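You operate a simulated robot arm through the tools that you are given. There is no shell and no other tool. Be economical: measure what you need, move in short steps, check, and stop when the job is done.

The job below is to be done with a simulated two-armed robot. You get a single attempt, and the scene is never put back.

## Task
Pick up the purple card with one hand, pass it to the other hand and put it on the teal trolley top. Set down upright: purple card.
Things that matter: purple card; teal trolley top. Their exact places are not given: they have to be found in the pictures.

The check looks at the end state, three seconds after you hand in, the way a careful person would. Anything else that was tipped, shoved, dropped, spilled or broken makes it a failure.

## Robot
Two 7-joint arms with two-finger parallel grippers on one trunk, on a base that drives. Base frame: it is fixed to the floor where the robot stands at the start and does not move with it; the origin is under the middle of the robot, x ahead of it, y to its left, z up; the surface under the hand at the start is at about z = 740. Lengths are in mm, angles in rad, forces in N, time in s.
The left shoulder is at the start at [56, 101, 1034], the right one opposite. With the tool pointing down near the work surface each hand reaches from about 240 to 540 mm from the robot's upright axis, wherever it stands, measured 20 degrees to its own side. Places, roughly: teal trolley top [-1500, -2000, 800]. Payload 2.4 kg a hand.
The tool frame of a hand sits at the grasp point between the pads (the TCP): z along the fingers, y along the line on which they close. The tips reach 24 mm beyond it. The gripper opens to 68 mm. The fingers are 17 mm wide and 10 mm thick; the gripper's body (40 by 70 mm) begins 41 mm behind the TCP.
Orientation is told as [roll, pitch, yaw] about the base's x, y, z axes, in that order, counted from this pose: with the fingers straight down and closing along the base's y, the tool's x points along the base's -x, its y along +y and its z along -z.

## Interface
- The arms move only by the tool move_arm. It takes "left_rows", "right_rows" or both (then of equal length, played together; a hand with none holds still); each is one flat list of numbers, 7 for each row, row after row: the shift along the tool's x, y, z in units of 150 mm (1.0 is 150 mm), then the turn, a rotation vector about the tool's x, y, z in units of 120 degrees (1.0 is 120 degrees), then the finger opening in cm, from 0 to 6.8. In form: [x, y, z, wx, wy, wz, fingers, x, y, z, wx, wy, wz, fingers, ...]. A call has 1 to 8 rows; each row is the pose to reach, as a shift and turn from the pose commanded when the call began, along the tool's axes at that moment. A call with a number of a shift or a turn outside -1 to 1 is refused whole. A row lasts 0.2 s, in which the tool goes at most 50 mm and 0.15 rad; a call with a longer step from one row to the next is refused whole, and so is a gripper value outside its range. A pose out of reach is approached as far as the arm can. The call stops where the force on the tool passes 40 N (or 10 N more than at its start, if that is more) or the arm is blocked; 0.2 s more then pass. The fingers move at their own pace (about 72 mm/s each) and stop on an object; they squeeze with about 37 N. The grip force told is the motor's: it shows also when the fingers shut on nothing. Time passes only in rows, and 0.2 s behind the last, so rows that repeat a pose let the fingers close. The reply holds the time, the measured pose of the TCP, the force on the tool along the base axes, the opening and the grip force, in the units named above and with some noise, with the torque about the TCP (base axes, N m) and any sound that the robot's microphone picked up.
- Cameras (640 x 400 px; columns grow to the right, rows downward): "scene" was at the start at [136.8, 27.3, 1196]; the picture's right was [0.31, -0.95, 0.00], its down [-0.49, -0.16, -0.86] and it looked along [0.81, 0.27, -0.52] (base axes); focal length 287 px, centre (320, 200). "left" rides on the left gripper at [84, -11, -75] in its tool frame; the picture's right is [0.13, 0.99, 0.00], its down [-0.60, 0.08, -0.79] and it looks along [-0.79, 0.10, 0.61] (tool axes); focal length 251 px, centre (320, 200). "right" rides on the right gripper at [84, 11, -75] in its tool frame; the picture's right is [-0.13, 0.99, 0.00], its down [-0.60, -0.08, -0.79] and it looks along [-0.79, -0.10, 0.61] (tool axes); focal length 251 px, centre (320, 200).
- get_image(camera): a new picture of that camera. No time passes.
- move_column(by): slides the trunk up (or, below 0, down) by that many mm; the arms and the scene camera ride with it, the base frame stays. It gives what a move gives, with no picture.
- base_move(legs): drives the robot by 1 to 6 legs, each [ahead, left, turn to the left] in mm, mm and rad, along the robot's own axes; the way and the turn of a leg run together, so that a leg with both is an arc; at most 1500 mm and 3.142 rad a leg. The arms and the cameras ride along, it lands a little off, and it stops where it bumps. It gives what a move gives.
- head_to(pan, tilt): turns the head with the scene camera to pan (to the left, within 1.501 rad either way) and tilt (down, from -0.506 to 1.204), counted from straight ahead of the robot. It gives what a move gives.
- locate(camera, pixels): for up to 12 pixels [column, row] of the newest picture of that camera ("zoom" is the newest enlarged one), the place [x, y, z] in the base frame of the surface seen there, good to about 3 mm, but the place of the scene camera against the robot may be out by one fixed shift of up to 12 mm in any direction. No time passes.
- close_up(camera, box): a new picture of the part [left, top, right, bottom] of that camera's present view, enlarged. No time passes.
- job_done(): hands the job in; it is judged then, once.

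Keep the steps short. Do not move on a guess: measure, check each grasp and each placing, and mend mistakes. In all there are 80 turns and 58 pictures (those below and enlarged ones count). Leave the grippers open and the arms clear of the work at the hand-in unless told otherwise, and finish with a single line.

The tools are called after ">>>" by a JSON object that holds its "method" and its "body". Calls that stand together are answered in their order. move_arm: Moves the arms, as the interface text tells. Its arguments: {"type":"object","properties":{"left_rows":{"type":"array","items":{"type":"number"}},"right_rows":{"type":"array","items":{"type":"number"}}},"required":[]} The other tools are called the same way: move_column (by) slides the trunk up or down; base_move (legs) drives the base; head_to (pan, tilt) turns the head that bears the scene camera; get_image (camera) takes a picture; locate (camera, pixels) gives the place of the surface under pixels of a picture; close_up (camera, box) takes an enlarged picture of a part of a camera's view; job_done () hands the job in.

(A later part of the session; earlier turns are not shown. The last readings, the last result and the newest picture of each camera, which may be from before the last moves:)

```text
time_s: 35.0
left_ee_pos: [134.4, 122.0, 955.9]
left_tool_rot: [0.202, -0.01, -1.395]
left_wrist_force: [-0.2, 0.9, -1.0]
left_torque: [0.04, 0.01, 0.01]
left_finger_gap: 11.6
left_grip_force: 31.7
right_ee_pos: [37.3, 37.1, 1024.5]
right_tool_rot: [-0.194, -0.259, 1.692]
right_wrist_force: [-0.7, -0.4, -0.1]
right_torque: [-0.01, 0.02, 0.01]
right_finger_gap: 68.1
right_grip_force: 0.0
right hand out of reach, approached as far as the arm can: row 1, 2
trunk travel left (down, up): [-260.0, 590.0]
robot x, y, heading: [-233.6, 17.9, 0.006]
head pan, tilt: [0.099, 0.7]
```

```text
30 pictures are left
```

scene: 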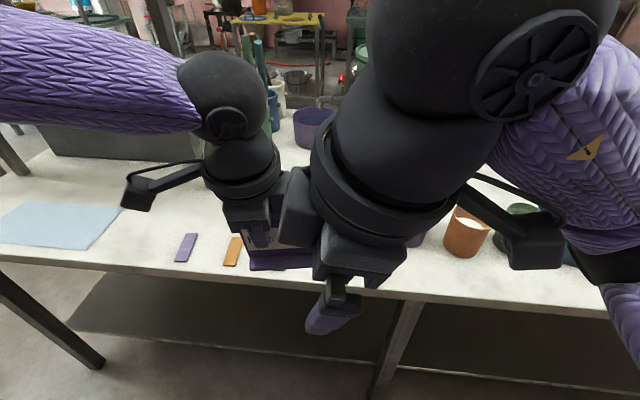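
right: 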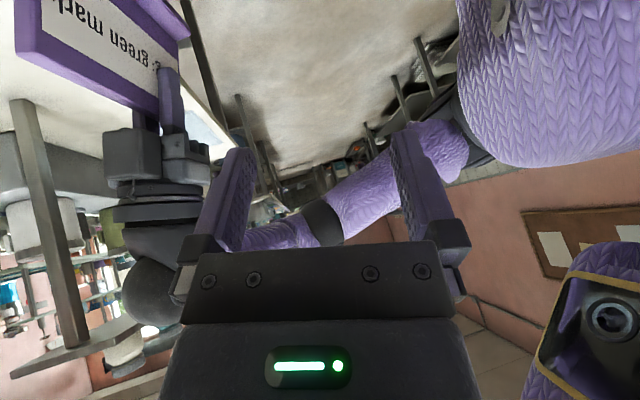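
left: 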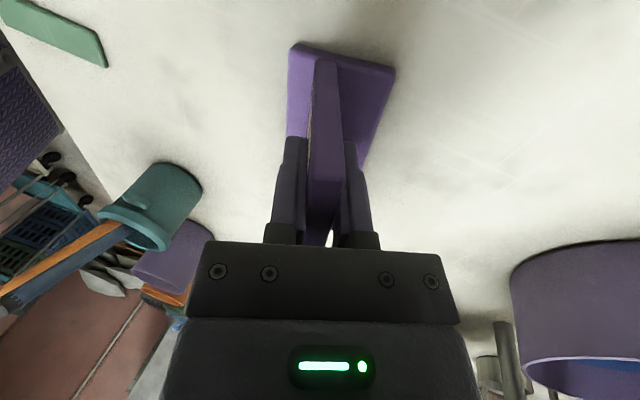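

The right arm is folded awkwardly near the camera. I'll swing the right hand out to the right and forward, to about (115,-85,1000), where it has more freedom.

>>> {"method": "move_arm", "body": {"right_rows": [0.2205, -0.03, 0.0, 0, 0, 0, 6.8, 0.441, -0.1, 0.0, 0, 0, 0, 6.8, 0.6615, -0.26, 0.01, 0, 0, 0, 6.8, 0.882, -0.423, 0.014, 0, 0, 0, 6.8, 0.882, -0.423, 0.014, 0, 0, 0, 6.8]}}

>>> {"method": "get_image", "body": {"camera": "scene"}}

```text
time_s: 36.2
left_ee_pos: [134.3, 122.0, 954.7]
left_tool_rot: [0.202, -0.009, -1.395]
left_wrist_force: [0.2, -0.5, -0.2]
left_torque: [0.04, 0.0, 0.01]
left_finger_gap: 11.3
left_grip_force: 31.9
right_ee_pos: [24.7, -37.0, 1012.7]
right_tool_rot: [-0.191, -0.26, 1.691]
right_wrist_force: [-0.1, 0.4, 0.3]
right_torque: [-0.01, -0.02, 0.01]
right_finger_gap: 67.8
right_grip_force: 0.1
right hand out of reach, approached as far as the arm can: row 1, 2, 3, 4, 5
trunk travel left (down, up): [-260.0, 590.0]
robot x, y, heading: [-237.0, 14.6, 0.011]
head pan, tilt: [0.099, 0.7]
```

```text
29 pictures are left
```

scene: 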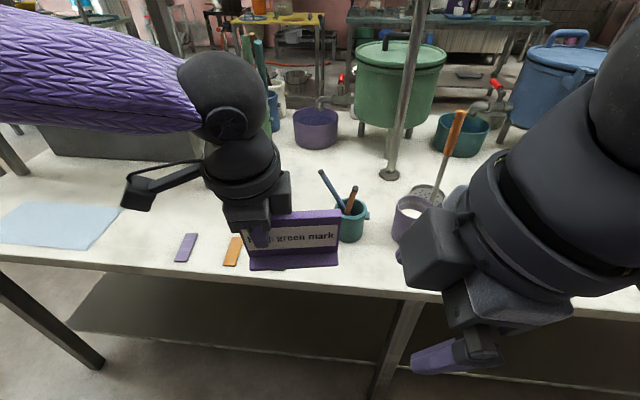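

The right arm seems to sit at a wrist-turn limit. I'll unwind it by 0.3 rad about its finger axis and test the forward motion again.

>>> {"method": "move_arm", "body": {"right_rows": [0, 0, 0, 0, 0, 0.07, 6.8, 0, 0, 0, 0, 0, 0.143, 6.8]}}

>>> {"method": "move_arm", "body": {"right_rows": [0, -0.25, 0, 0, 0, 0, 6.8, 0, -0.5, 0, 0, 0, 0, 6.8]}}

```text
refused: row 2 steps farther than a row can; nothing moved
```

```text
time_s: 36.8
left_ee_pos: [133.5, 122.4, 955.4]
left_tool_rot: [0.2, -0.01, -1.398]
left_wrist_force: [0.1, 0.1, -0.7]
left_torque: [0.02, 0.01, -0.02]
left_finger_gap: 11.8
left_grip_force: 31.9
right_ee_pos: [34.7, -13.6, 1023.9]
right_tool_rot: [-0.191, -0.259, 1.69]
right_wrist_force: [-0.6, 0.4, 0.3]
right_torque: [-0.02, -0.03, -0.01]
right_finger_gap: 67.9
right_grip_force: 0.0
right hand out of reach, approached as far as the arm can: row 1, 2
trunk travel left (down, up): [-260.0, 590.0]
robot x, y, heading: [-241.5, 18.1, 0.012]
head pan, tilt: [0.099, 0.7]
```

>>> {"method": "move_arm", "body": {"right_rows": [0, 0, 0, 0, 0, 0.07, 6.8, 0, 0, 0, 0, 0, 0.14, 6.8, 0, 0, 0, 0, 0, 0.21, 6.8]}}

>>> {"method": "move_arm", "body": {"right_rows": [0, -0.25, 0, 0, 0, 0, 6.8, 0, -0.5, 0, 0, 0, 0, 6.8]}}

```text
time_s: 37.6
left_ee_pos: [134.1, 122.1, 955.2]
left_tool_rot: [0.202, -0.01, -1.398]
left_wrist_force: [0.3, 0.1, 0.7]
left_torque: [0.04, 0.04, 0.0]
left_finger_gap: 11.6
left_grip_force: 32.2
right_ee_pos: [31.4, -13.2, 1022.4]
right_tool_rot: [-0.061, -0.315, 1.236]
right_wrist_force: [0.4, 0.6, 0.9]
right_torque: [0.03, 0.02, -0.01]
right_finger_gap: 67.9
right_grip_force: 0.1
trunk travel left (down, up): [-260.0, 590.0]
robot x, y, heading: [-238.0, 18.1, 0.005]
head pan, tilt: [0.099, 0.7]
```

```text
time_s: 38.2
left_ee_pos: [135.1, 122.3, 955.0]
left_tool_rot: [0.201, -0.01, -1.396]
left_wrist_force: [0.1, 0.4, 0.1]
left_torque: [0.01, -0.05, 0.01]
left_finger_gap: 11.5
left_grip_force: 32.2
right_ee_pos: [100.7, -41.0, 1028.9]
right_tool_rot: [-0.061, -0.314, 1.237]
right_wrist_force: [-0.2, 0.3, -0.3]
right_torque: [-0.01, 0.01, -0.01]
right_finger_gap: 68.1
right_grip_force: 0.0
trunk travel left (down, up): [-260.0, 590.0]
robot x, y, heading: [-233.8, 14.9, 0.017]
head pan, tilt: [0.099, 0.7]
```

Freed: the limit is on the turn. So I'll turn the card instead: rotate the left hand a further 0.33 rad about its finger axis so the right needs less turn.

>>> {"method": "move_arm", "body": {"left_rows": [0, 0, 0, 0, 0, 0.055, 0, 0, 0, 0, 0, 0, 0.11, 0, 0, 0, 0, 0, 0, 0.16, 0]}}

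>>> {"method": "get_image", "body": {"camera": "scene"}}

```text
time_s: 39.0
left_ee_pos: [133.6, 121.1, 952.9]
left_tool_rot: [0.192, 0.057, -1.725]
left_wrist_force: [-1.0, 0.5, -0.7]
left_torque: [0.03, -0.01, 0.02]
left_finger_gap: 11.4
left_grip_force: 31.8
right_ee_pos: [101.2, -40.5, 1029.9]
right_tool_rot: [-0.062, -0.313, 1.237]
right_wrist_force: [0.4, -1.4, 0.1]
right_torque: [-0.01, 0.0, 0.02]
right_finger_gap: 67.9
right_grip_force: 0.1
trunk travel left (down, up): [-260.0, 590.0]
robot x, y, heading: [-233.4, 16.6, 0.011]
head pan, tilt: [0.099, 0.7]
```

```text
28 pictures are left
```

scene: 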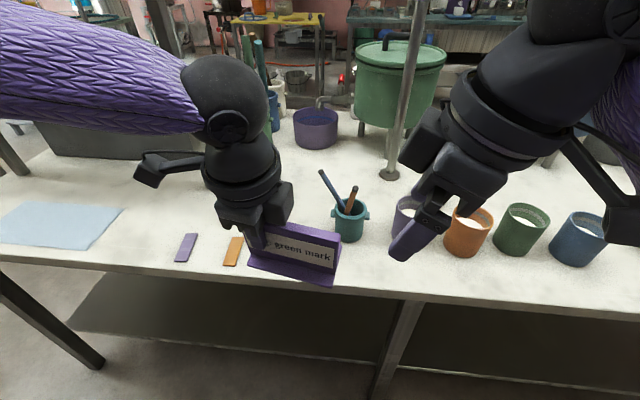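

Left accepted it. Another 0.2 rad, so the right hand's present turn (1.24) fits.

>>> {"method": "move_arm", "body": {"left_rows": [0, 0, 0, 0, 0, 0.045, 0, 0, 0, 0, 0, 0, 0.09, 0]}}

```text
time_s: 39.6
left_ee_pos: [134.9, 122.1, 952.0]
left_tool_rot: [0.18, 0.091, -1.914]
left_wrist_force: [-0.8, -0.4, 0.3]
left_torque: [-0.03, -0.02, 0.01]
left_finger_gap: 11.5
left_grip_force: 32.4
right_ee_pos: [99.4, -40.6, 1029.8]
right_tool_rot: [-0.064, -0.314, 1.238]
right_wrist_force: [-0.6, -1.1, 0.3]
right_torque: [0.02, 0.03, -0.01]
right_finger_gap: 68.1
right_grip_force: 0.1
trunk travel left (down, up): [-260.0, 590.0]
robot x, y, heading: [-235.6, 17.8, 0.007]
head pan, tilt: [0.099, 0.7]
```

The right hand now needs only a small turn (≈0.17 rad) to align with the card plane at 20° tilt. Turn, then translate to the pre-grasp point.

>>> {"method": "move_arm", "body": {"right_rows": [0, 0, 0, 0.0268, -0.0301, -0.0088, 6.8, 0, 0, 0, 0.0537, -0.0602, -0.0177, 6.8]}}

>>> {"method": "move_arm", "body": {"right_rows": [-0.107, 0.083, 0.107, 0, 0, 0, 6.8, -0.215, 0.166, 0.213, 0, 0, 0, 6.8, -0.322, 0.249, 0.32, 0, 0, 0, 6.8, -0.322, 0.249, 0.32, 0, 0, 0, 6.8]}}

>>> {"method": "get_image", "body": {"camera": "right"}}

>>> {"method": "get_image", "body": {"camera": "scene"}}

```text
time_s: 40.2
left_ee_pos: [134.2, 122.3, 952.2]
left_tool_rot: [0.18, 0.091, -1.911]
left_wrist_force: [-0.5, 0.4, 0.3]
left_torque: [0.02, -0.03, 0.01]
left_finger_gap: 11.7
left_grip_force: 32.8
right_ee_pos: [100.5, -39.1, 1028.7]
right_tool_rot: [-0.195, -0.433, 1.295]
right_wrist_force: [-0.5, 0.1, 0.1]
right_torque: [0.01, -0.02, -0.03]
right_finger_gap: 67.8
right_grip_force: 0.0
trunk travel left (down, up): [-260.0, 590.0]
robot x, y, heading: [-235.2, 14.8, 0.01]
head pan, tilt: [0.099, 0.7]
```

```text
time_s: 41.2
left_ee_pos: [135.6, 121.6, 952.8]
left_tool_rot: [0.179, 0.09, -1.911]
left_wrist_force: [0.1, 0.2, -0.5]
left_torque: [0.02, -0.01, -0.02]
left_finger_gap: 11.6
left_grip_force: 32.4
right_ee_pos: [90.2, 33.4, 1002.9]
right_tool_rot: [-0.197, -0.434, 1.294]
right_wrist_force: [-0.5, 0.9, -0.3]
right_torque: [-0.01, 0.05, -0.02]
right_finger_gap: 68.1
right_grip_force: 0.0
trunk travel left (down, up): [-260.0, 590.0]
robot x, y, heading: [-237.8, 23.6, 0.006]
head pan, tilt: [0.099, 0.7]
```

```text
27 pictures are left
```

right: 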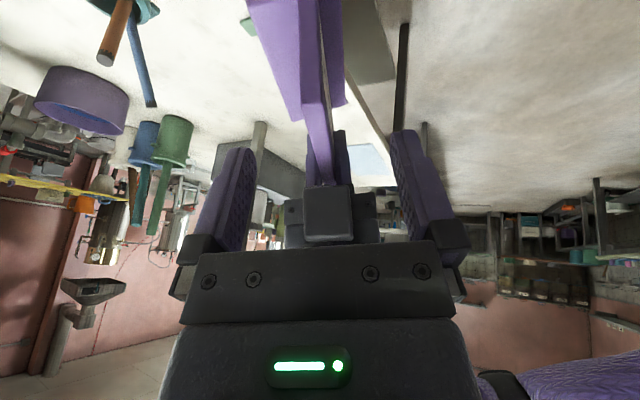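

```text
26 pictures are left
```

scene: 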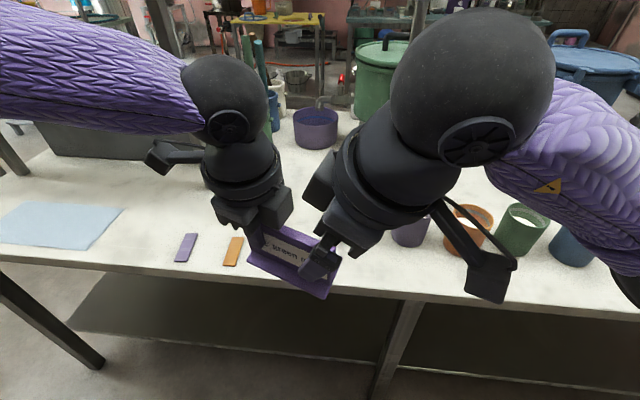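

The panel sits centred between the right fingers. Slide the right hand 75 mm along its fingers onto the card's right end.

>>> {"method": "move_arm", "body": {"right_rows": [0.005, 0, 0.12, 0, 0, 0, 6.8, 0.01, 0, 0.24, 0, 0, 0, 6.8, 0.015, 0, 0.36, 0, 0, 0, 6.8, 0.018, 0, 0.48, 0, 0, 0, 6.8, 0.018, 0, 0.505, 0, 0, 0, 6.8]}}

>>> {"method": "get_image", "body": {"camera": "right"}}

>>> {"method": "close_up", "body": {"camera": "scene", "box": [180, 120, 420, 320]}}

```text
time_s: 42.4
left_ee_pos: [135.7, 122.3, 953.1]
left_tool_rot: [0.18, 0.09, -1.913]
left_wrist_force: [-0.4, -0.3, -1.3]
left_torque: [0.11, -0.05, 0.09]
left_finger_gap: 11.8
left_grip_force: 31.9
right_ee_pos: [113.6, 57.1, 931.6]
right_tool_rot: [-0.196, -0.434, 1.293]
right_wrist_force: [-0.6, 0.3, 0.6]
right_torque: [-0.02, 0.02, -0.02]
right_finger_gap: 68.1
right_grip_force: 0.0
trunk travel left (down, up): [-260.0, 590.0]
robot x, y, heading: [-234.5, 17.2, 0.014]
head pan, tilt: [0.099, 0.7]
```

```text
25 pictures are left
```

right: 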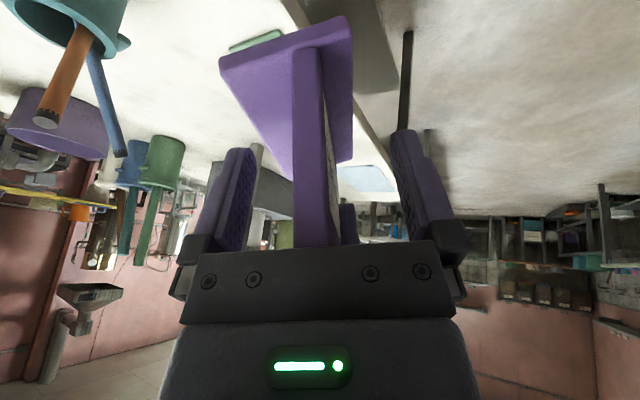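

```text
2.00 times, centred on (300, 220) of scene
```

zoom: 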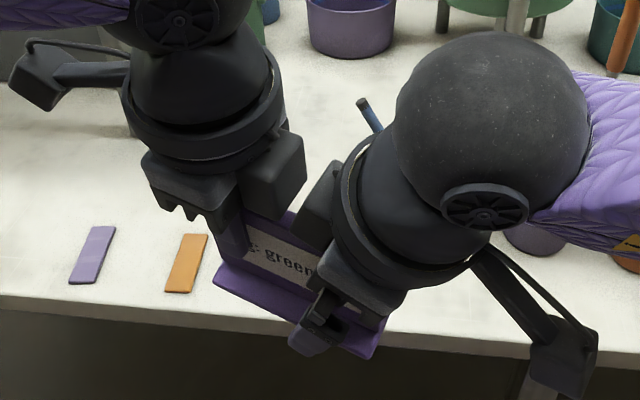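

The panel is between the right fingers, near centre. I'll measure the edge to centre precisely before closing.

>>> {"method": "locate", "body": {"camera": "right", "pixels": [[305, 200], [322, 200], [313, 170], [310, 120], [308, 230]]}}

```text
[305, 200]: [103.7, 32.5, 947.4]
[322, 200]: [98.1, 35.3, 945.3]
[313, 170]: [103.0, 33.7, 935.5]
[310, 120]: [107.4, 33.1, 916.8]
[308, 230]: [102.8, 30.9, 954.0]
```

Offset is only ~1.5 mm. Close the right fingers.

>>> {"method": "move_arm", "body": {"right_rows": [0, 0, 0, 0, 0, 0, 3.0, 0, 0, 0, 0, 0, 0, 0.8, 0, 0, 0, 0, 0, 0, 0, 0, 0, 0, 0, 0, 0, 0, 0, 0, 0, 0, 0, 0, 0]}}

>>> {"method": "get_image", "body": {"camera": "right"}}

```text
time_s: 43.6
left_ee_pos: [134.8, 122.1, 951.9]
left_tool_rot: [0.178, 0.09, -1.909]
left_wrist_force: [-7.9, 1.5, 1.5]
left_torque: [0.01, 0.18, -0.29]
left_finger_gap: 11.4
left_grip_force: 32.4
right_ee_pos: [115.0, 57.7, 931.7]
right_tool_rot: [-0.195, -0.435, 1.293]
right_wrist_force: [7.0, -2.0, -0.8]
right_torque: [-0.09, 0.03, -0.21]
right_finger_gap: 11.4
right_grip_force: 32.0
trunk travel left (down, up): [-260.0, 590.0]
robot x, y, heading: [-233.8, 16.5, 0.008]
head pan, tilt: [0.099, 0.7]
```

```text
23 pictures are left
```

right: 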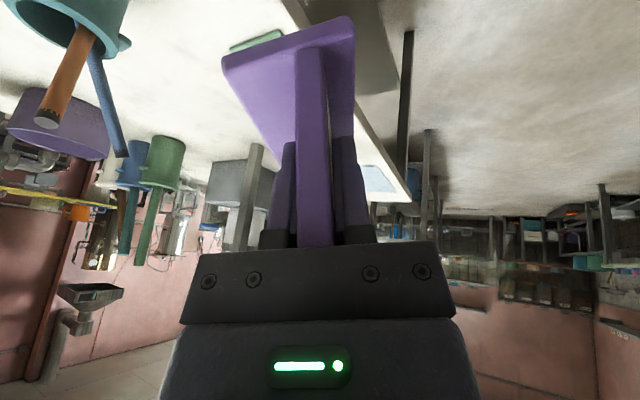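

Both hands grip (11.4 mm, 32 N each). Open the left fully, then withdraw it 75 mm along its fingers.

>>> {"method": "move_arm", "body": {"left_rows": [0, 0, 0, 0, 0, 0, 3.5, 0, 0, 0, 0, 0, 0, 6.8, 0, 0, 0, 0, 0, 0, 6.8, 0, 0, -0.13, 0, 0, 0, 6.8, 0, 0, -0.27, 0, 0, 0, 6.8, 0.03, 0, -0.4, 0, 0, 0, 6.8, 0.06, 0, -0.53, 0, 0, 0, 6.8]}}

>>> {"method": "get_image", "body": {"camera": "scene"}}

```text
time_s: 45.2
left_ee_pos: [120.7, 129.8, 1031.4]
left_tool_rot: [0.179, 0.09, -1.912]
left_wrist_force: [-0.1, 0.2, 0.6]
left_torque: [0.0, 0.02, 0.03]
left_finger_gap: 68.0
left_grip_force: 0.0
right_ee_pos: [114.3, 57.4, 932.1]
right_tool_rot: [-0.196, -0.435, 1.293]
right_wrist_force: [0.4, 0.4, -0.3]
right_torque: [-0.03, 0.01, -0.03]
right_finger_gap: 11.6
right_grip_force: 32.1
trunk travel left (down, up): [-260.0, 590.0]
robot x, y, heading: [-233.9, 17.2, 0.011]
head pan, tilt: [0.099, 0.7]
```

```text
22 pictures are left
```

scene: 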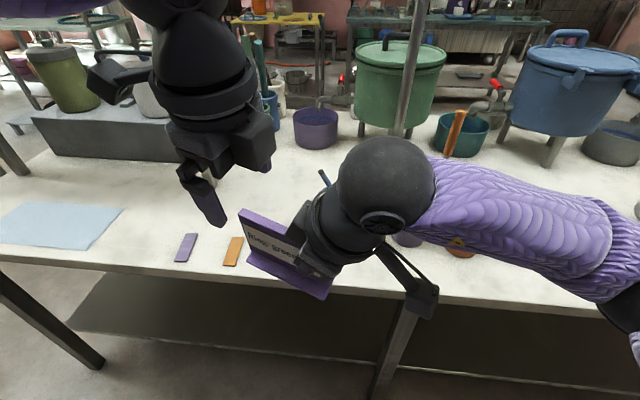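

Handover done: the right holds the card alone. Tuck the left hand away to the left, back off further 150 mm from the bench, and look right toward the trolley.

>>> {"method": "move_arm", "body": {"left_rows": [0.2, -0.15, 0, 0, 0, 0, 6.8, 0.4, -0.3, 0, 0, 0, 0, 6.8, 0.6, -0.45, 0, 0, 0, 0, 6.8, 0.8, -0.6, 0, 0, 0, 0, 6.8]}}

>>> {"method": "base_move", "body": {"legs": [[-200, 0, 0]]}}

>>> {"method": "head_to", "body": {"pan": -1.5, "tilt": 0.35}}

>>> {"method": "get_image", "body": {"camera": "scene"}}

```text
time_s: 46.2
left_ee_pos: [77.2, 273.0, 1027.7]
left_tool_rot: [0.18, 0.09, -1.911]
left_wrist_force: [0.8, -0.1, -0.2]
left_torque: [-0.03, -0.01, -0.02]
left_finger_gap: 68.0
left_grip_force: 0.2
right_ee_pos: [114.2, 57.9, 932.1]
right_tool_rot: [-0.194, -0.435, 1.293]
right_wrist_force: [0.9, 0.2, -0.5]
right_torque: [-0.03, 0.05, 0.01]
right_finger_gap: 11.8
right_grip_force: 32.4
trunk travel left (down, up): [-260.0, 590.0]
robot x, y, heading: [-236.5, 18.2, 0.014]
head pan, tilt: [0.099, 0.7]
```

```text
time_s: 47.8
left_ee_pos: [-128.7, 270.6, 1026.6]
left_tool_rot: [0.18, 0.091, -1.91]
left_wrist_force: [-0.3, -0.2, -0.2]
left_torque: [-0.01, 0.0, 0.02]
left_finger_gap: 68.1
left_grip_force: 0.0
right_ee_pos: [-93.5, 56.1, 931.9]
right_tool_rot: [-0.194, -0.435, 1.292]
right_wrist_force: [0.1, 0.4, 0.7]
right_torque: [-0.04, 0.04, -0.01]
right_finger_gap: 11.3
right_grip_force: 32.6
trunk travel left (down, up): [-260.0, 590.0]
robot x, y, heading: [-442.7, 13.7, 0.012]
head pan, tilt: [0.099, 0.7]
```

```text
time_s: 49.5
left_ee_pos: [-128.0, 271.0, 1027.2]
left_tool_rot: [0.179, 0.091, -1.911]
left_wrist_force: [-0.6, 0.6, 0.2]
left_torque: [0.0, 0.02, 0.01]
left_finger_gap: 68.1
left_grip_force: 0.2
right_ee_pos: [-92.4, 56.1, 932.8]
right_tool_rot: [-0.196, -0.435, 1.292]
right_wrist_force: [0.1, 0.1, -0.8]
right_torque: [-0.03, 0.05, 0.0]
right_finger_gap: 11.5
right_grip_force: 32.1
trunk travel left (down, up): [-260.0, 590.0]
robot x, y, heading: [-443.4, 18.4, 0.004]
head pan, tilt: [-1.499, 0.351]
```

```text
21 pictures are left
```

scene: 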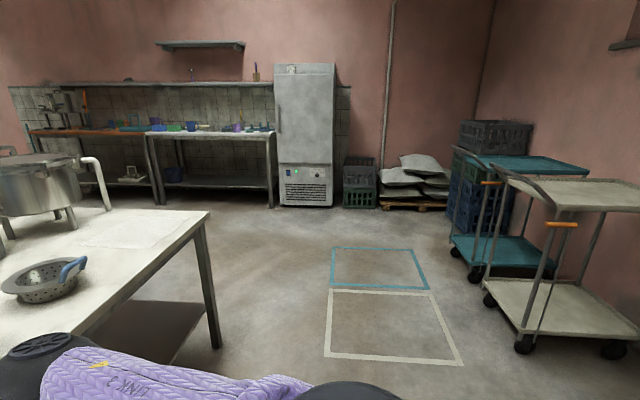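

Teal trolley stands beyond a cream trolley. Measure both.

>>> {"method": "close_up", "body": {"camera": "scene", "box": [430, 110, 640, 370]}}

>>> {"method": "locate", "body": {"camera": "scene", "pixels": [[490, 160], [540, 158], [585, 170], [525, 170], [495, 183], [545, 205], [635, 205], [600, 190], [525, 345], [490, 300], [478, 278], [210, 340]]}}

```text
1.54 times, centred on (535, 240) of scene
```

zoom: 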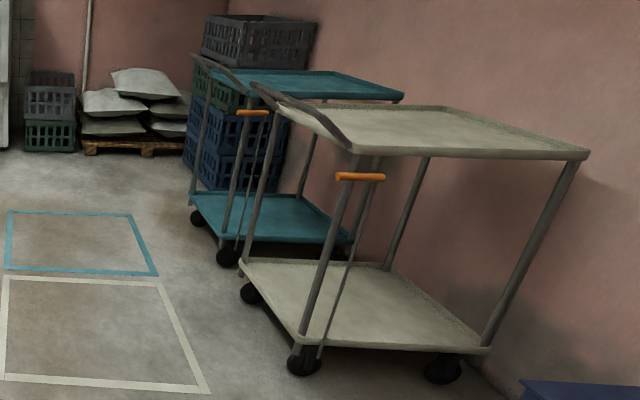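

```text
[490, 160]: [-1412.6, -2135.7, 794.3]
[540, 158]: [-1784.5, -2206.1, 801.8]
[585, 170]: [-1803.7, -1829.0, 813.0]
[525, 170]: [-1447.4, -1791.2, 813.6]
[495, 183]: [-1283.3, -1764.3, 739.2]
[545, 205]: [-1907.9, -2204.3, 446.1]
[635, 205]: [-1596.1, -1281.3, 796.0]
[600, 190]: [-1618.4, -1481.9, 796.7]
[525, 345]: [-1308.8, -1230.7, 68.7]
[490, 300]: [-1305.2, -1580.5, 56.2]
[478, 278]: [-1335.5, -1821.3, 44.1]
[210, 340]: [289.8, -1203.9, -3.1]
```

The teal top spans about x −1300…−1850, y −1790…−2210, z≈800, with a handle on its near (+x) edge. First I level the card in the right hand: rotate 0.46 rad so its base is horizontal.

>>> {"method": "move_arm", "body": {"right_rows": [0, 0, 0, -0.05, 0.0108, 0.0214, 0, 0, 0, 0, -0.1, 0.0217, 0.0428, 0, 0, 0, 0, -0.15, 0.0325, 0.0643, 0, 0, 0, 0, -0.1995, 0.0433, 0.0857, 0, 0, 0, 0, -0.1995, 0.0433, 0.0857, 0]}}

>>> {"method": "head_to", "body": {"pan": 0.0, "tilt": 0.7}}

>>> {"method": "get_image", "body": {"camera": "scene"}}

```text
time_s: 50.7
left_ee_pos: [-128.4, 269.7, 1027.3]
left_tool_rot: [0.179, 0.092, -1.911]
left_wrist_force: [0.4, 0.1, 0.0]
left_torque: [-0.04, -0.02, 0.02]
left_finger_gap: 68.1
left_grip_force: 0.1
right_ee_pos: [-92.1, 56.4, 931.6]
right_tool_rot: [0.298, -0.336, 1.105]
right_wrist_force: [0.3, 0.1, 0.1]
right_torque: [0.02, 0.01, 0.0]
right_finger_gap: 11.4
right_grip_force: 32.7
trunk travel left (down, up): [-260.0, 590.0]
robot x, y, heading: [-440.5, 13.9, 0.009]
head pan, tilt: [-1.499, 0.351]
```

```text
time_s: 52.3
left_ee_pos: [-128.9, 270.2, 1027.5]
left_tool_rot: [0.178, 0.09, -1.914]
left_wrist_force: [-0.4, 0.5, 0.0]
left_torque: [-0.01, -0.01, -0.01]
left_finger_gap: 68.0
left_grip_force: 0.0
right_ee_pos: [-91.2, 56.4, 931.7]
right_tool_rot: [0.293, -0.335, 1.106]
right_wrist_force: [0.1, 0.7, 0.7]
right_torque: [-0.02, -0.02, 0.03]
right_finger_gap: 11.3
right_grip_force: 32.4
trunk travel left (down, up): [-260.0, 590.0]
robot x, y, heading: [-444.5, 14.4, 0.009]
head pan, tilt: [0.0, 0.7]
```

```text
19 pictures are left
```

scene: 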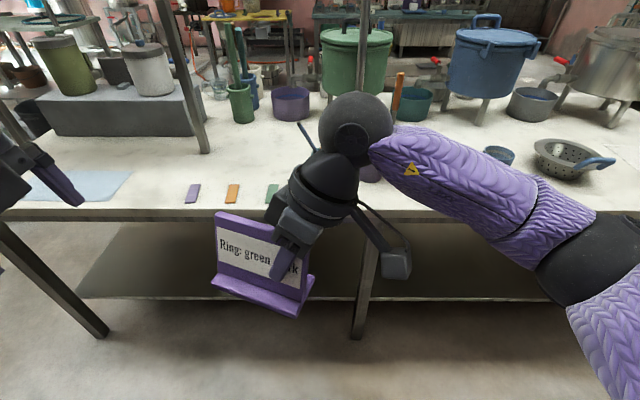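

Card now appears level; verify by measuring the base lip and top edge.

>>> {"method": "close_up", "body": {"camera": "scene", "box": [200, 200, 330, 330]}}

>>> {"method": "locate", "body": {"camera": "scene", "pixels": [[217, 287], [240, 297], [265, 307], [292, 314], [222, 276], [250, 285], [275, 293], [299, 298], [222, 216], [245, 221], [258, 224]]}}

```text
3.08 times, centred on (265, 265) of scene
```

zoom: 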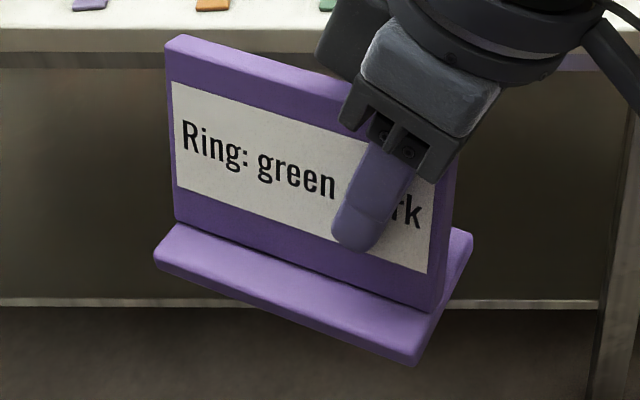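

```text
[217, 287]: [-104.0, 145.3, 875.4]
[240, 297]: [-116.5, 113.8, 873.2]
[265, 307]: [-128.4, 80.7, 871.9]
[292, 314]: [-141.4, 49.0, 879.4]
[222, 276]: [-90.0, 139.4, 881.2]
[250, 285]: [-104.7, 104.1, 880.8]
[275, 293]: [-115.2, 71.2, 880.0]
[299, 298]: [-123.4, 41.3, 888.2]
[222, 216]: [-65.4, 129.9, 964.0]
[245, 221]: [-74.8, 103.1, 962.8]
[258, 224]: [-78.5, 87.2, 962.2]
```

>>> {"method": "locate", "body": {"camera": "zoom", "pixels": [[412, 348], [465, 235], [445, 285], [170, 255], [180, 232], [300, 310], [310, 280], [420, 322], [414, 360], [290, 325], [160, 268], [430, 290]]}}

```text
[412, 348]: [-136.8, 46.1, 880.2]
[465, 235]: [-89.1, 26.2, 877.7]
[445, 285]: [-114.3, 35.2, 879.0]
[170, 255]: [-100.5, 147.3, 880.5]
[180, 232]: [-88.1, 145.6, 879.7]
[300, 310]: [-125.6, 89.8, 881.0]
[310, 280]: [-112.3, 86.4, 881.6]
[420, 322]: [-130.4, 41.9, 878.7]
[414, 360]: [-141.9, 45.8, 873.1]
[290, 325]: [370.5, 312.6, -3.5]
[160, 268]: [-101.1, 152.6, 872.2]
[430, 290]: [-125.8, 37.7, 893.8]
```

The base is level within about 2°, bottom ≈60 mm under the right TCP. Now drive: turn right, go ~1.98 m along −y, turn right again to face the trolley.

>>> {"method": "base_move", "body": {"legs": [[0, 0, -1.571], [1000, 0, 0], [985, 0, 0], [0, 0, -1.571]]}}

>>> {"method": "head_to", "body": {"pan": 0.0, "tilt": 0.5}}

>>> {"method": "get_image", "body": {"camera": "scene"}}

```text
time_s: 69.7
left_ee_pos: [-765.5, -2209.8, 1026.9]
left_tool_rot: [0.178, 0.092, 1.259]
left_wrist_force: [-0.5, 0.7, -0.2]
left_torque: [0.02, 0.01, 0.02]
left_finger_gap: 68.2
left_grip_force: 0.1
right_ee_pos: [-806.1, -1997.0, 932.2]
right_tool_rot: [0.294, -0.335, -2.007]
right_wrist_force: [0.0, -0.2, 0.5]
right_torque: [0.05, -0.03, 0.01]
right_finger_gap: 11.5
right_grip_force: 32.6
trunk travel left (down, up): [-260.0, 590.0]
robot x, y, heading: [-456.0, -1946.0, -3.104]
head pan, tilt: [0.0, 0.7]
```

```text
time_s: 70.4
left_ee_pos: [-764.4, -2210.5, 1026.6]
left_tool_rot: [0.181, 0.092, 1.258]
left_wrist_force: [-0.3, 0.4, -0.7]
left_torque: [0.02, 0.02, -0.04]
left_finger_gap: 68.0
left_grip_force: 0.0
right_ee_pos: [-806.2, -1996.5, 932.6]
right_tool_rot: [0.296, -0.335, -2.01]
right_wrist_force: [-0.2, 0.2, 0.1]
right_torque: [0.02, -0.06, -0.01]
right_finger_gap: 11.4
right_grip_force: 32.2
trunk travel left (down, up): [-260.0, 590.0]
robot x, y, heading: [-457.6, -1950.9, -3.107]
head pan, tilt: [0.0, 0.499]
```

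```text
17 pictures are left
```

scene: 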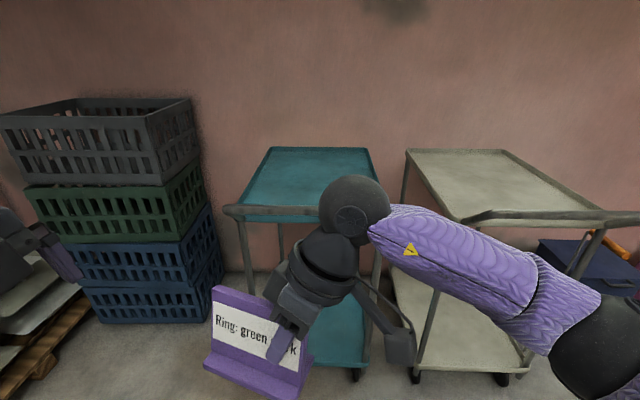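

Facing the teal trolley now. Measure its handle, rim, surface, the crates, and my right elbow.

>>> {"method": "locate", "body": {"camera": "scene", "pixels": [[232, 210], [300, 214], [270, 195], [300, 180], [260, 175], [320, 160], [275, 150], [366, 152], [160, 102], [195, 150], [600, 320], [480, 235]]}}

>>> {"method": "close_up", "body": {"camera": "scene", "box": [210, 130, 400, 260]}}

```text
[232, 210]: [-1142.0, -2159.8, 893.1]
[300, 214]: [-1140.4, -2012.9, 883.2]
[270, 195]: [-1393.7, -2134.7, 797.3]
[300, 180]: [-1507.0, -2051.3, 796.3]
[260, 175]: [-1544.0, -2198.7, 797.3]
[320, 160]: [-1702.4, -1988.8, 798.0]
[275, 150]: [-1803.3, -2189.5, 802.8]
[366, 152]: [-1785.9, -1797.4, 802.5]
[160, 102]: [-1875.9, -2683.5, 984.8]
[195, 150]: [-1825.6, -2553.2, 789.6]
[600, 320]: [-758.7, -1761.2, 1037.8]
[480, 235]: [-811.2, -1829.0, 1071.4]
```

```text
3.08 times, centred on (305, 195) of scene
```

zoom: 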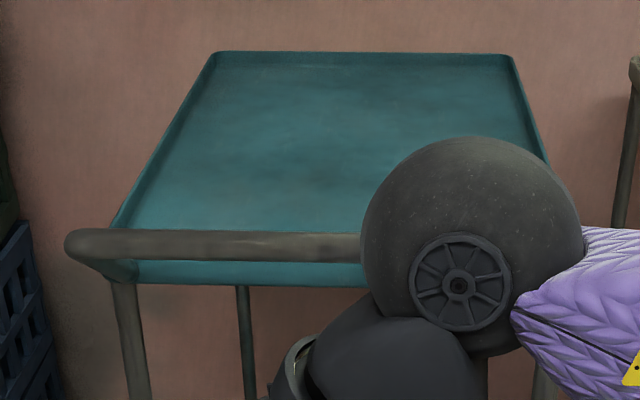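

Handle bar is at x≈−1140, z up to ~900; surface z≈797. I'll raise the column 90 mm so the card clears the handle, measure the front of the surface, then drive 440 mm ahead.

>>> {"method": "locate", "body": {"camera": "zoom", "pixels": [[150, 222], [250, 225], [330, 222], [130, 238], [250, 235], [250, 258], [250, 272], [120, 225], [330, 245]]}}

>>> {"method": "move_column", "body": {"by": 90}}

>>> {"method": "base_move", "body": {"legs": [[440, 0, 0]]}}

>>> {"method": "head_to", "body": {"pan": 0.05, "tilt": 0.85}}

>>> {"method": "get_image", "body": {"camera": "scene"}}

```text
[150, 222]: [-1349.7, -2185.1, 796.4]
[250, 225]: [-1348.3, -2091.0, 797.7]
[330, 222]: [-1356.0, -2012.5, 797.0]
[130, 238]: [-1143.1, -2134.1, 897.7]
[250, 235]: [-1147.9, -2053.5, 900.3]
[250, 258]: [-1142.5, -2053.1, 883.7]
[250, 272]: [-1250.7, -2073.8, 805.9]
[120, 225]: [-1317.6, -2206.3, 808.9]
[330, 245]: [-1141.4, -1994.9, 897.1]
```

```text
time_s: 71.7
left_ee_pos: [-764.8, -2209.5, 1117.4]
left_tool_rot: [0.18, 0.09, 1.259]
left_wrist_force: [0.2, 0.0, -0.1]
left_torque: [0.05, 0.02, 0.01]
left_finger_gap: 68.0
left_grip_force: 0.1
right_ee_pos: [-804.9, -1996.1, 1025.4]
right_tool_rot: [0.288, -0.34, -2.014]
right_wrist_force: [0.6, 0.0, -0.6]
right_torque: [0.02, -0.01, 0.02]
right_finger_gap: 11.7
right_grip_force: 32.5
trunk travel left (down, up): [-350.0, 500.0]
robot x, y, heading: [-457.0, -1947.0, -3.103]
head pan, tilt: [0.0, 0.499]
```

```text
time_s: 74.3
left_ee_pos: [-1200.3, -2231.5, 1118.2]
left_tool_rot: [0.181, 0.091, 1.27]
left_wrist_force: [-0.1, 0.0, 0.9]
left_torque: [0.03, -0.02, -0.02]
left_finger_gap: 67.8
left_grip_force: 0.0
right_ee_pos: [-1244.3, -2018.3, 1024.7]
right_tool_rot: [0.288, -0.338, -2.001]
right_wrist_force: [-0.4, -0.1, -0.6]
right_torque: [0.02, -0.04, 0.02]
right_finger_gap: 11.3
right_grip_force: 32.2
trunk travel left (down, up): [-350.0, 500.0]
robot x, y, heading: [-897.4, -1964.0, -3.094]
head pan, tilt: [0.0, 0.499]
```

```text
time_s: 75.2
left_ee_pos: [-1201.8, -2231.8, 1116.7]
left_tool_rot: [0.18, 0.089, 1.269]
left_wrist_force: [0.6, -0.8, 0.7]
left_torque: [0.0, 0.0, -0.01]
left_finger_gap: 68.1
left_grip_force: 0.0
right_ee_pos: [-1244.4, -2018.7, 1025.4]
right_tool_rot: [0.289, -0.338, -2.001]
right_wrist_force: [-0.1, -0.3, -0.9]
right_torque: [0.04, 0.0, -0.02]
right_finger_gap: 11.7
right_grip_force: 32.3
trunk travel left (down, up): [-350.0, 500.0]
robot x, y, heading: [-894.8, -1963.6, -3.091]
head pan, tilt: [0.051, 0.85]
```

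```text
15 pictures are left
```

scene: 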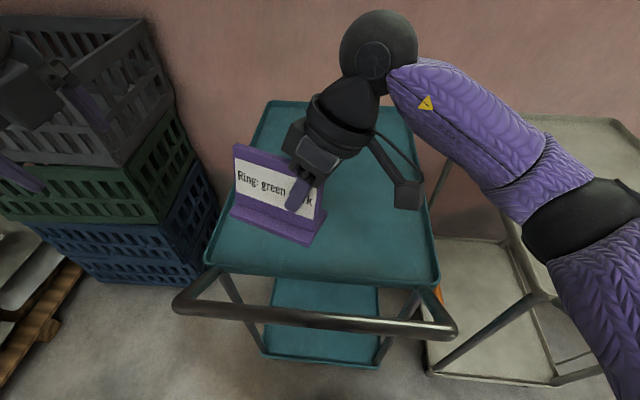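

Clear of the handle. I'll move 40 mm ahead by the base (about 195 mm to the handle), then extend the arm 60 mm.

>>> {"method": "base_move", "body": {"legs": [[40, 0, 0]]}}

```text
time_s: 76.0
left_ee_pos: [-1240.6, -2233.5, 1116.7]
left_tool_rot: [0.179, 0.091, 1.272]
left_wrist_force: [0.5, -0.8, -0.4]
left_torque: [0.01, -0.04, -0.02]
left_finger_gap: 68.1
left_grip_force: 0.2
right_ee_pos: [-1285.1, -2019.9, 1023.9]
right_tool_rot: [0.288, -0.34, -2.001]
right_wrist_force: [-0.2, -0.7, -0.9]
right_torque: [0.02, 0.01, -0.02]
right_finger_gap: 11.4
right_grip_force: 32.2
trunk travel left (down, up): [-350.0, 500.0]
robot x, y, heading: [-937.7, -1964.6, -3.097]
head pan, tilt: [0.051, 0.85]
```

>>> {"method": "move_arm", "body": {"right_rows": [-0.107, -0.172, -0.012, 0, 0, 0, 0, -0.215, -0.343, -0.023, 0, 0, 0, 0, -0.215, -0.343, -0.023, 0, 0, 0, 0]}}

>>> {"method": "get_image", "body": {"camera": "scene"}}

```text
time_s: 76.8
left_ee_pos: [-1240.5, -2233.1, 1117.7]
left_tool_rot: [0.179, 0.092, 1.272]
left_wrist_force: [-0.5, -0.6, -0.1]
left_torque: [0.02, 0.0, 0.01]
left_finger_gap: 67.9
left_grip_force: 0.0
right_ee_pos: [-1283.8, -2020.2, 1025.0]
right_tool_rot: [0.287, -0.339, -2.0]
right_wrist_force: [0.3, -0.5, -1.6]
right_torque: [0.0, 0.0, 0.01]
right_finger_gap: 11.6
right_grip_force: 32.2
right hand out of reach, approached as far as the arm can: row 1, 2, 3
trunk travel left (down, up): [-350.0, 500.0]
robot x, y, heading: [-937.8, -1967.3, -3.09]
head pan, tilt: [0.051, 0.85]
```

```text
14 pictures are left
```

scene: 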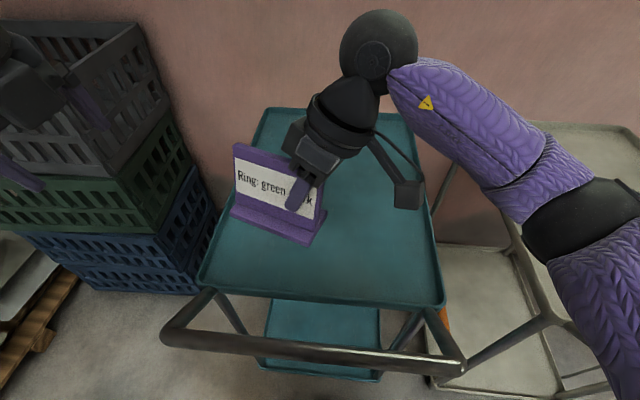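

The arm is at its turn limit again. Turn the hand (and card) 0.3 rad clockwise about the vertical, keeping it level, then try extending again.

>>> {"method": "move_arm", "body": {"right_rows": [0, 0, 0, 0.0159, -0.0128, 0.0432, 0, 0, 0, 0, 0.0317, -0.0257, 0.0863, 0, 0, 0, 0, 0.0476, -0.0385, 0.1295, 0]}}

>>> {"method": "move_arm", "body": {"right_rows": [-0.06, -0.19, -0.013, 0, 0, 0, 0, -0.12, -0.38, -0.026, 0, 0, 0, 0, -0.12, -0.38, -0.026, 0, 0, 0, 0]}}

```text
time_s: 77.6
left_ee_pos: [-1239.3, -2233.0, 1116.6]
left_tool_rot: [0.179, 0.091, 1.269]
left_wrist_force: [0.0, -0.8, 0.3]
left_torque: [-0.01, -0.01, 0.02]
left_finger_gap: 68.0
left_grip_force: 0.2
right_ee_pos: [-1287.6, -2023.1, 1027.5]
right_tool_rot: [0.287, -0.339, -2.303]
right_wrist_force: [-0.1, 0.0, -0.7]
right_torque: [0.03, -0.01, 0.02]
right_finger_gap: 11.6
right_grip_force: 32.0
trunk travel left (down, up): [-350.0, 500.0]
robot x, y, heading: [-935.2, -1968.7, -3.094]
head pan, tilt: [0.051, 0.85]
```

```text
time_s: 78.4
left_ee_pos: [-1240.9, -2233.2, 1118.6]
left_tool_rot: [0.177, 0.091, 1.271]
left_wrist_force: [0.6, -1.1, -0.2]
left_torque: [0.01, 0.02, 0.0]
left_finger_gap: 68.0
left_grip_force: 0.1
right_ee_pos: [-1344.4, -2000.4, 1023.7]
right_tool_rot: [0.288, -0.341, -2.301]
right_wrist_force: [0.3, 0.7, -1.0]
right_torque: [0.02, -0.02, 0.04]
right_finger_gap: 11.4
right_grip_force: 32.0
trunk travel left (down, up): [-350.0, 500.0]
robot x, y, heading: [-933.9, -1962.7, -3.095]
head pan, tilt: [0.051, 0.85]
```

Now TCP at (−1344,−2000). Lower the column 90 mm back and check.

>>> {"method": "move_column", "body": {"by": -90}}

>>> {"method": "get_image", "body": {"camera": "scene"}}

>>> {"method": "close_up", "body": {"camera": "scene", "box": [230, 120, 390, 250]}}

```text
time_s: 79.7
left_ee_pos: [-1240.5, -2233.6, 1027.9]
left_tool_rot: [0.179, 0.092, 1.269]
left_wrist_force: [0.5, 0.6, 0.4]
left_torque: [0.05, 0.0, 0.01]
left_finger_gap: 67.9
left_grip_force: 0.0
right_ee_pos: [-1346.0, -2000.5, 934.1]
right_tool_rot: [0.29, -0.34, -2.301]
right_wrist_force: [0.1, 0.3, -1.1]
right_torque: [0.02, -0.01, 0.02]
right_finger_gap: 11.4
right_grip_force: 32.4
trunk travel left (down, up): [-260.0, 590.0]
robot x, y, heading: [-938.3, -1965.4, -3.093]
head pan, tilt: [0.051, 0.85]
```

```text
13 pictures are left
```

scene: 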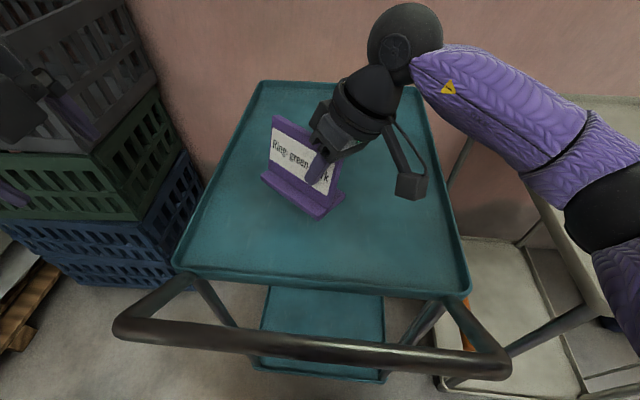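

```text
3.08 times, centred on (310, 185) of scene
```

zoom: 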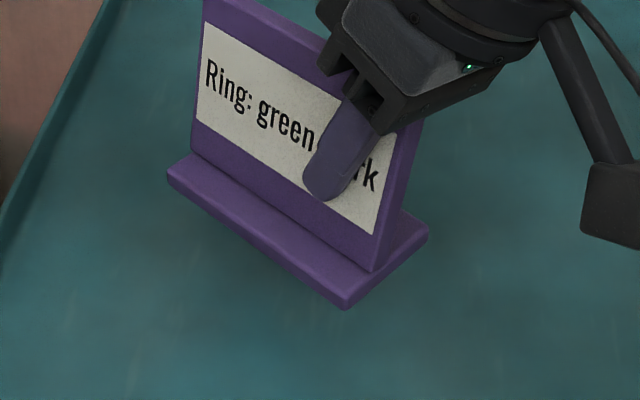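

Measure base lip levels and the surface below.

>>> {"method": "locate", "body": {"camera": "zoom", "pixels": [[180, 172], [260, 232], [335, 290], [350, 285], [425, 232], [400, 252], [195, 160], [290, 225], [200, 280], [300, 350], [460, 300], [150, 200]]}}

>>> {"method": "locate", "body": {"camera": "scene", "pixels": [[407, 187], [340, 330], [620, 250], [560, 120], [600, 350]]}}

```text
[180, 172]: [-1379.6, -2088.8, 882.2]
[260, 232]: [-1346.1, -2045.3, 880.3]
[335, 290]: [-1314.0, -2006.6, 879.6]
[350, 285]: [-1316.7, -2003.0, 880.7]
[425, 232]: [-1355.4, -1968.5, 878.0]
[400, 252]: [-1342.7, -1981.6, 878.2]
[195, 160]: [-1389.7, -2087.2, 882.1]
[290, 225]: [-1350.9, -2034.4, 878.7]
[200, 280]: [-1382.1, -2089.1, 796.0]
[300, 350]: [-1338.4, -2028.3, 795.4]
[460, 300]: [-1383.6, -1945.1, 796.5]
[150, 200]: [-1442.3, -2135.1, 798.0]
```

```text
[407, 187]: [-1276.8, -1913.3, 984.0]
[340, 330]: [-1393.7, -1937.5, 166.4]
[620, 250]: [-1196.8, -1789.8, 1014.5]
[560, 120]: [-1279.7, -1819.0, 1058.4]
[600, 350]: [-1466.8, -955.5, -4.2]
```

Tilt about 1.5–2°, bottom ~75 mm above the surface. Trim the tilt slightly and descend 64 mm straight down.

>>> {"method": "move_arm", "body": {"right_rows": [0, 0, 0, 0.0135, 0.0096, -0.005, 0, 0.0356, -0.0288, 0.0963, 0.0135, 0.0096, -0.005, 0, 0.0712, -0.0575, 0.1927, 0.0135, 0.0096, -0.005, 0, 0.1067, -0.0863, 0.289, 0.0135, 0.0096, -0.005, 0, 0.1423, -0.115, 0.3854, 0.0135, 0.0096, -0.005, 0, 0.1423, -0.115, 0.3854, 0.0135, 0.0096, -0.005, 0]}}

>>> {"method": "close_up", "body": {"camera": "scene", "box": [210, 120, 450, 270]}}

```text
time_s: 81.1
left_ee_pos: [-1239.4, -2233.6, 1027.3]
left_tool_rot: [0.18, 0.089, 1.271]
left_wrist_force: [-0.4, 0.2, 0.3]
left_torque: [-0.02, -0.01, 0.0]
left_finger_gap: 67.9
left_grip_force: 0.2
right_ee_pos: [-1345.2, -2001.3, 868.8]
right_tool_rot: [0.254, -0.323, -2.287]
right_wrist_force: [-0.7, -0.4, -0.6]
right_torque: [-0.02, 0.0, -0.01]
right_finger_gap: 11.4
right_grip_force: 32.2
trunk travel left (down, up): [-260.0, 590.0]
robot x, y, heading: [-938.9, -1966.6, -3.096]
head pan, tilt: [0.051, 0.85]
```

```text
2.67 times, centred on (330, 195) of scene
```

zoom: 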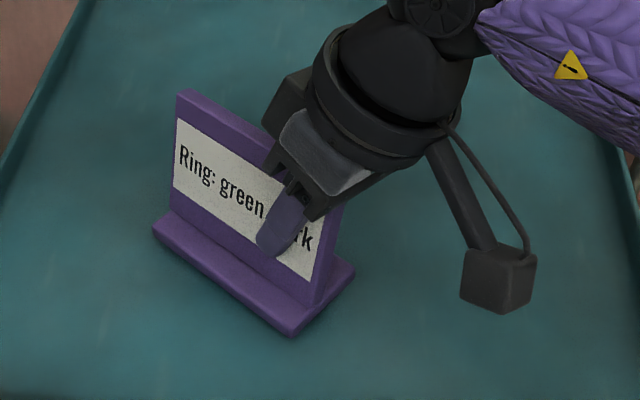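

Measure lip heights against the surface again before the last millimetres.

>>> {"method": "locate", "body": {"camera": "zoom", "pixels": [[165, 228], [225, 272], [290, 322], [345, 265], [325, 290], [240, 265], [175, 220], [180, 300], [290, 360], [400, 300], [295, 330], [350, 275]]}}

```text
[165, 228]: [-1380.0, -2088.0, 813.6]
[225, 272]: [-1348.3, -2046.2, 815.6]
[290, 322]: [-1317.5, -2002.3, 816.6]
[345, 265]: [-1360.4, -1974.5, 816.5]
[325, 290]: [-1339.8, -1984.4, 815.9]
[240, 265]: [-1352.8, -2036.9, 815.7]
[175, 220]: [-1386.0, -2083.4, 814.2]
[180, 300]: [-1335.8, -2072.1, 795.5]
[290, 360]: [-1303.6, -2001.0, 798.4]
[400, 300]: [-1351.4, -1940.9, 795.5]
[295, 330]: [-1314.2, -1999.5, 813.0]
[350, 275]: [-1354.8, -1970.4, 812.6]
```

Level within ~1.5°, gap about 10 mm. Descend 9 mm slowly and read the force.

>>> {"method": "move_arm", "body": {"right_rows": [0.0085, -0.0064, 0.0245, 0, -0.003, 0, 0, 0.0148, -0.0111, 0.0428, 0, -0.006, 0, 0, 0.019, -0.0143, 0.0551, 0, -0.006, 0, 0, 0.019, -0.0143, 0.0551, 0, -0.006, 0, 0]}}

```text
time_s: 82.1
left_ee_pos: [-1240.8, -2234.1, 1028.6]
left_tool_rot: [0.18, 0.09, 1.271]
left_wrist_force: [0.1, -1.2, 0.8]
left_torque: [0.01, 0.04, 0.02]
left_finger_gap: 67.9
left_grip_force: 0.0
right_ee_pos: [-1347.0, -2001.6, 860.0]
right_tool_rot: [0.255, -0.337, -2.288]
right_wrist_force: [-0.5, 0.4, 2.9]
right_torque: [-0.18, 0.05, -0.05]
right_finger_gap: 11.4
right_grip_force: 32.1
trunk travel left (down, up): [-260.0, 590.0]
robot x, y, heading: [-935.5, -1965.1, -3.093]
head pan, tilt: [0.051, 0.85]
```

First contact (2.9 N, small torque). Another 1.5 mm.

>>> {"method": "move_arm", "body": {"right_rows": [0.0016, -0.0012, 0.0046, 0, 0, 0, 0, 0.0032, -0.0024, 0.0092, 0, 0, 0, 0, 0.0032, -0.0024, 0.0092, 0, 0, 0, 0]}}

>>> {"method": "close_up", "body": {"camera": "scene", "box": [230, 140, 390, 260]}}

```text
time_s: 82.9
left_ee_pos: [-1238.5, -2233.4, 1028.5]
left_tool_rot: [0.181, 0.092, 1.27]
left_wrist_force: [0.4, 0.0, -0.1]
left_torque: [-0.01, -0.05, -0.01]
left_finger_gap: 68.0
left_grip_force: 0.1
right_ee_pos: [-1345.3, -2001.5, 861.7]
right_tool_rot: [0.253, -0.342, -2.288]
right_wrist_force: [-2.6, -0.8, 30.5]
right_torque: [-0.12, -0.27, 0.02]
right_finger_gap: 11.7
right_grip_force: 32.1
trunk travel left (down, up): [-260.0, 590.0]
robot x, y, heading: [-936.2, -1964.8, -3.096]
head pan, tilt: [0.051, 0.85]
```

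```text
3.33 times, centred on (310, 200) of scene
```

zoom: 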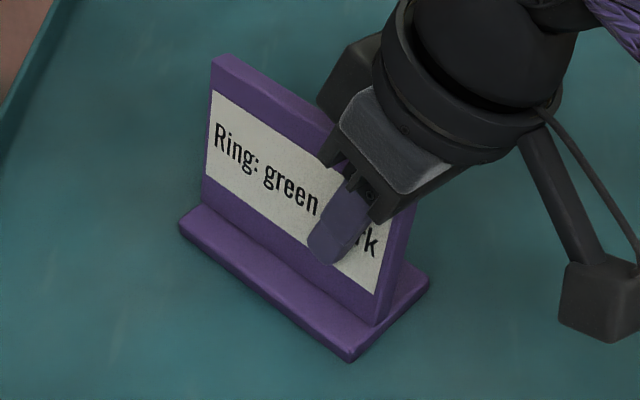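

Seated firmly (30 N). Relieve ~0.8 mm, then open gently.

>>> {"method": "move_arm", "body": {"right_rows": [-0.0017, 0.0013, -0.0049, 0, 0, 0, 0, -0.0017, 0.0013, -0.0049, 0, 0, 0, 1.6, -0.0017, 0.0013, -0.0049, 0, 0, 0, 2.2, -0.0017, 0.0013, -0.0049, 0, 0, 0, 3.5, -0.0017, 0.0013, -0.0049, 0, 0, 0, 5.5, -0.0017, 0.0013, -0.0049, 0, 0, 0, 6.8]}}

>>> {"method": "get_image", "body": {"camera": "right"}}

```text
time_s: 84.3
left_ee_pos: [-1240.7, -2234.4, 1028.0]
left_tool_rot: [0.181, 0.093, 1.27]
left_wrist_force: [0.2, 0.7, 0.3]
left_torque: [0.0, 0.0, -0.02]
left_finger_gap: 68.0
left_grip_force: 0.1
right_ee_pos: [-1345.7, -2000.5, 860.0]
right_tool_rot: [0.257, -0.333, -2.287]
right_wrist_force: [1.5, 4.2, 19.7]
right_torque: [0.32, -0.12, 0.0]
right_finger_gap: 68.1
right_grip_force: 0.1
trunk travel left (down, up): [-260.0, 590.0]
robot x, y, heading: [-936.0, -1966.2, -3.093]
head pan, tilt: [0.051, 0.85]
```

```text
9 pictures are left
```

right: 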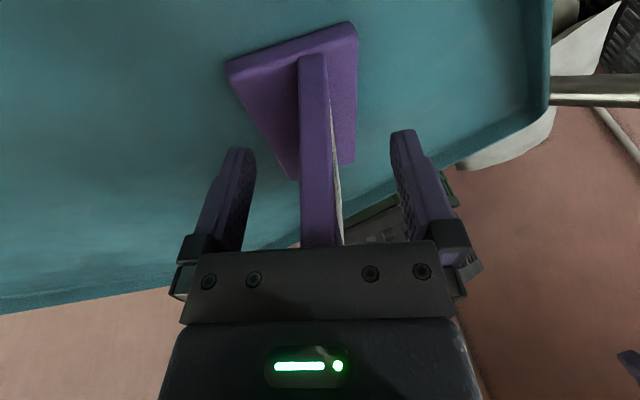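

Fingers are open, but 20 N upward remains: the palm's edge rests on the card's top. I'll first rise straight up 15 mm, then withdraw along the fingers.

>>> {"method": "move_arm", "body": {"right_rows": [-0.0042, 0.0032, -0.0122, 0, 0, 0, 6.8, -0.0106, 0.0079, -0.0306, 0, 0, 0, 6.8, -0.0317, 0.0238, -0.0918, 0, 0, 0, 6.8]}}

>>> {"method": "get_image", "body": {"camera": "right"}}

```text
time_s: 85.1
left_ee_pos: [-1240.1, -2234.6, 1027.4]
left_tool_rot: [0.18, 0.09, 1.271]
left_wrist_force: [-0.5, 0.2, -0.1]
left_torque: [0.02, -0.01, -0.04]
left_finger_gap: 68.0
left_grip_force: 0.1
right_ee_pos: [-1345.0, -2001.4, 874.9]
right_tool_rot: [0.255, -0.335, -2.289]
right_wrist_force: [-0.5, 0.0, 0.0]
right_torque: [0.0, 0.0, 0.02]
right_finger_gap: 67.8
right_grip_force: 0.0
trunk travel left (down, up): [-260.0, 590.0]
robot x, y, heading: [-934.9, -1965.9, -3.095]
head pan, tilt: [0.051, 0.85]
```

```text
8 pictures are left
```

right: 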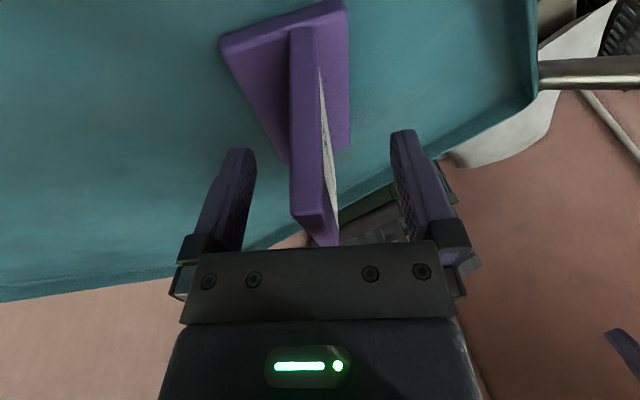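

Force is zero and the card stays put. Withdraw 100 mm along the fingers.

>>> {"method": "move_arm", "body": {"right_rows": [0, 0, -0.13, 0, 0, 0, 6.8, 0, 0, -0.27, 0, 0, 0, 6.8, 0, 0, -0.42, 0, 0, 0, 6.8, 0, 0, -0.57, 0, 0, 0, 6.8, 0, 0, -0.7, 0, 0, 0, 6.8]}}

>>> {"method": "get_image", "body": {"camera": "scene"}}

```text
time_s: 86.3
left_ee_pos: [-1240.5, -2233.7, 1027.7]
left_tool_rot: [0.182, 0.09, 1.27]
left_wrist_force: [0.4, 0.3, -0.8]
left_torque: [-0.01, 0.03, 0.04]
left_finger_gap: 67.8
left_grip_force: 0.1
right_ee_pos: [-1343.9, -1960.0, 972.5]
right_tool_rot: [0.255, -0.333, -2.289]
right_wrist_force: [0.2, 0.4, -0.2]
right_torque: [0.03, 0.01, 0.0]
right_finger_gap: 67.9
right_grip_force: 0.1
trunk travel left (down, up): [-260.0, 590.0]
robot x, y, heading: [-935.8, -1967.1, -3.091]
head pan, tilt: [0.051, 0.85]
```

```text
7 pictures are left
```

scene: 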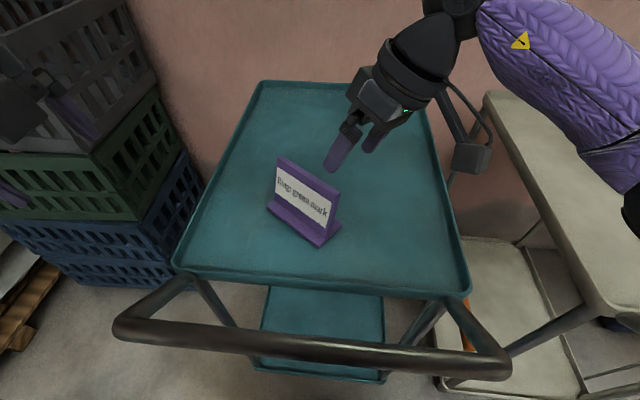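

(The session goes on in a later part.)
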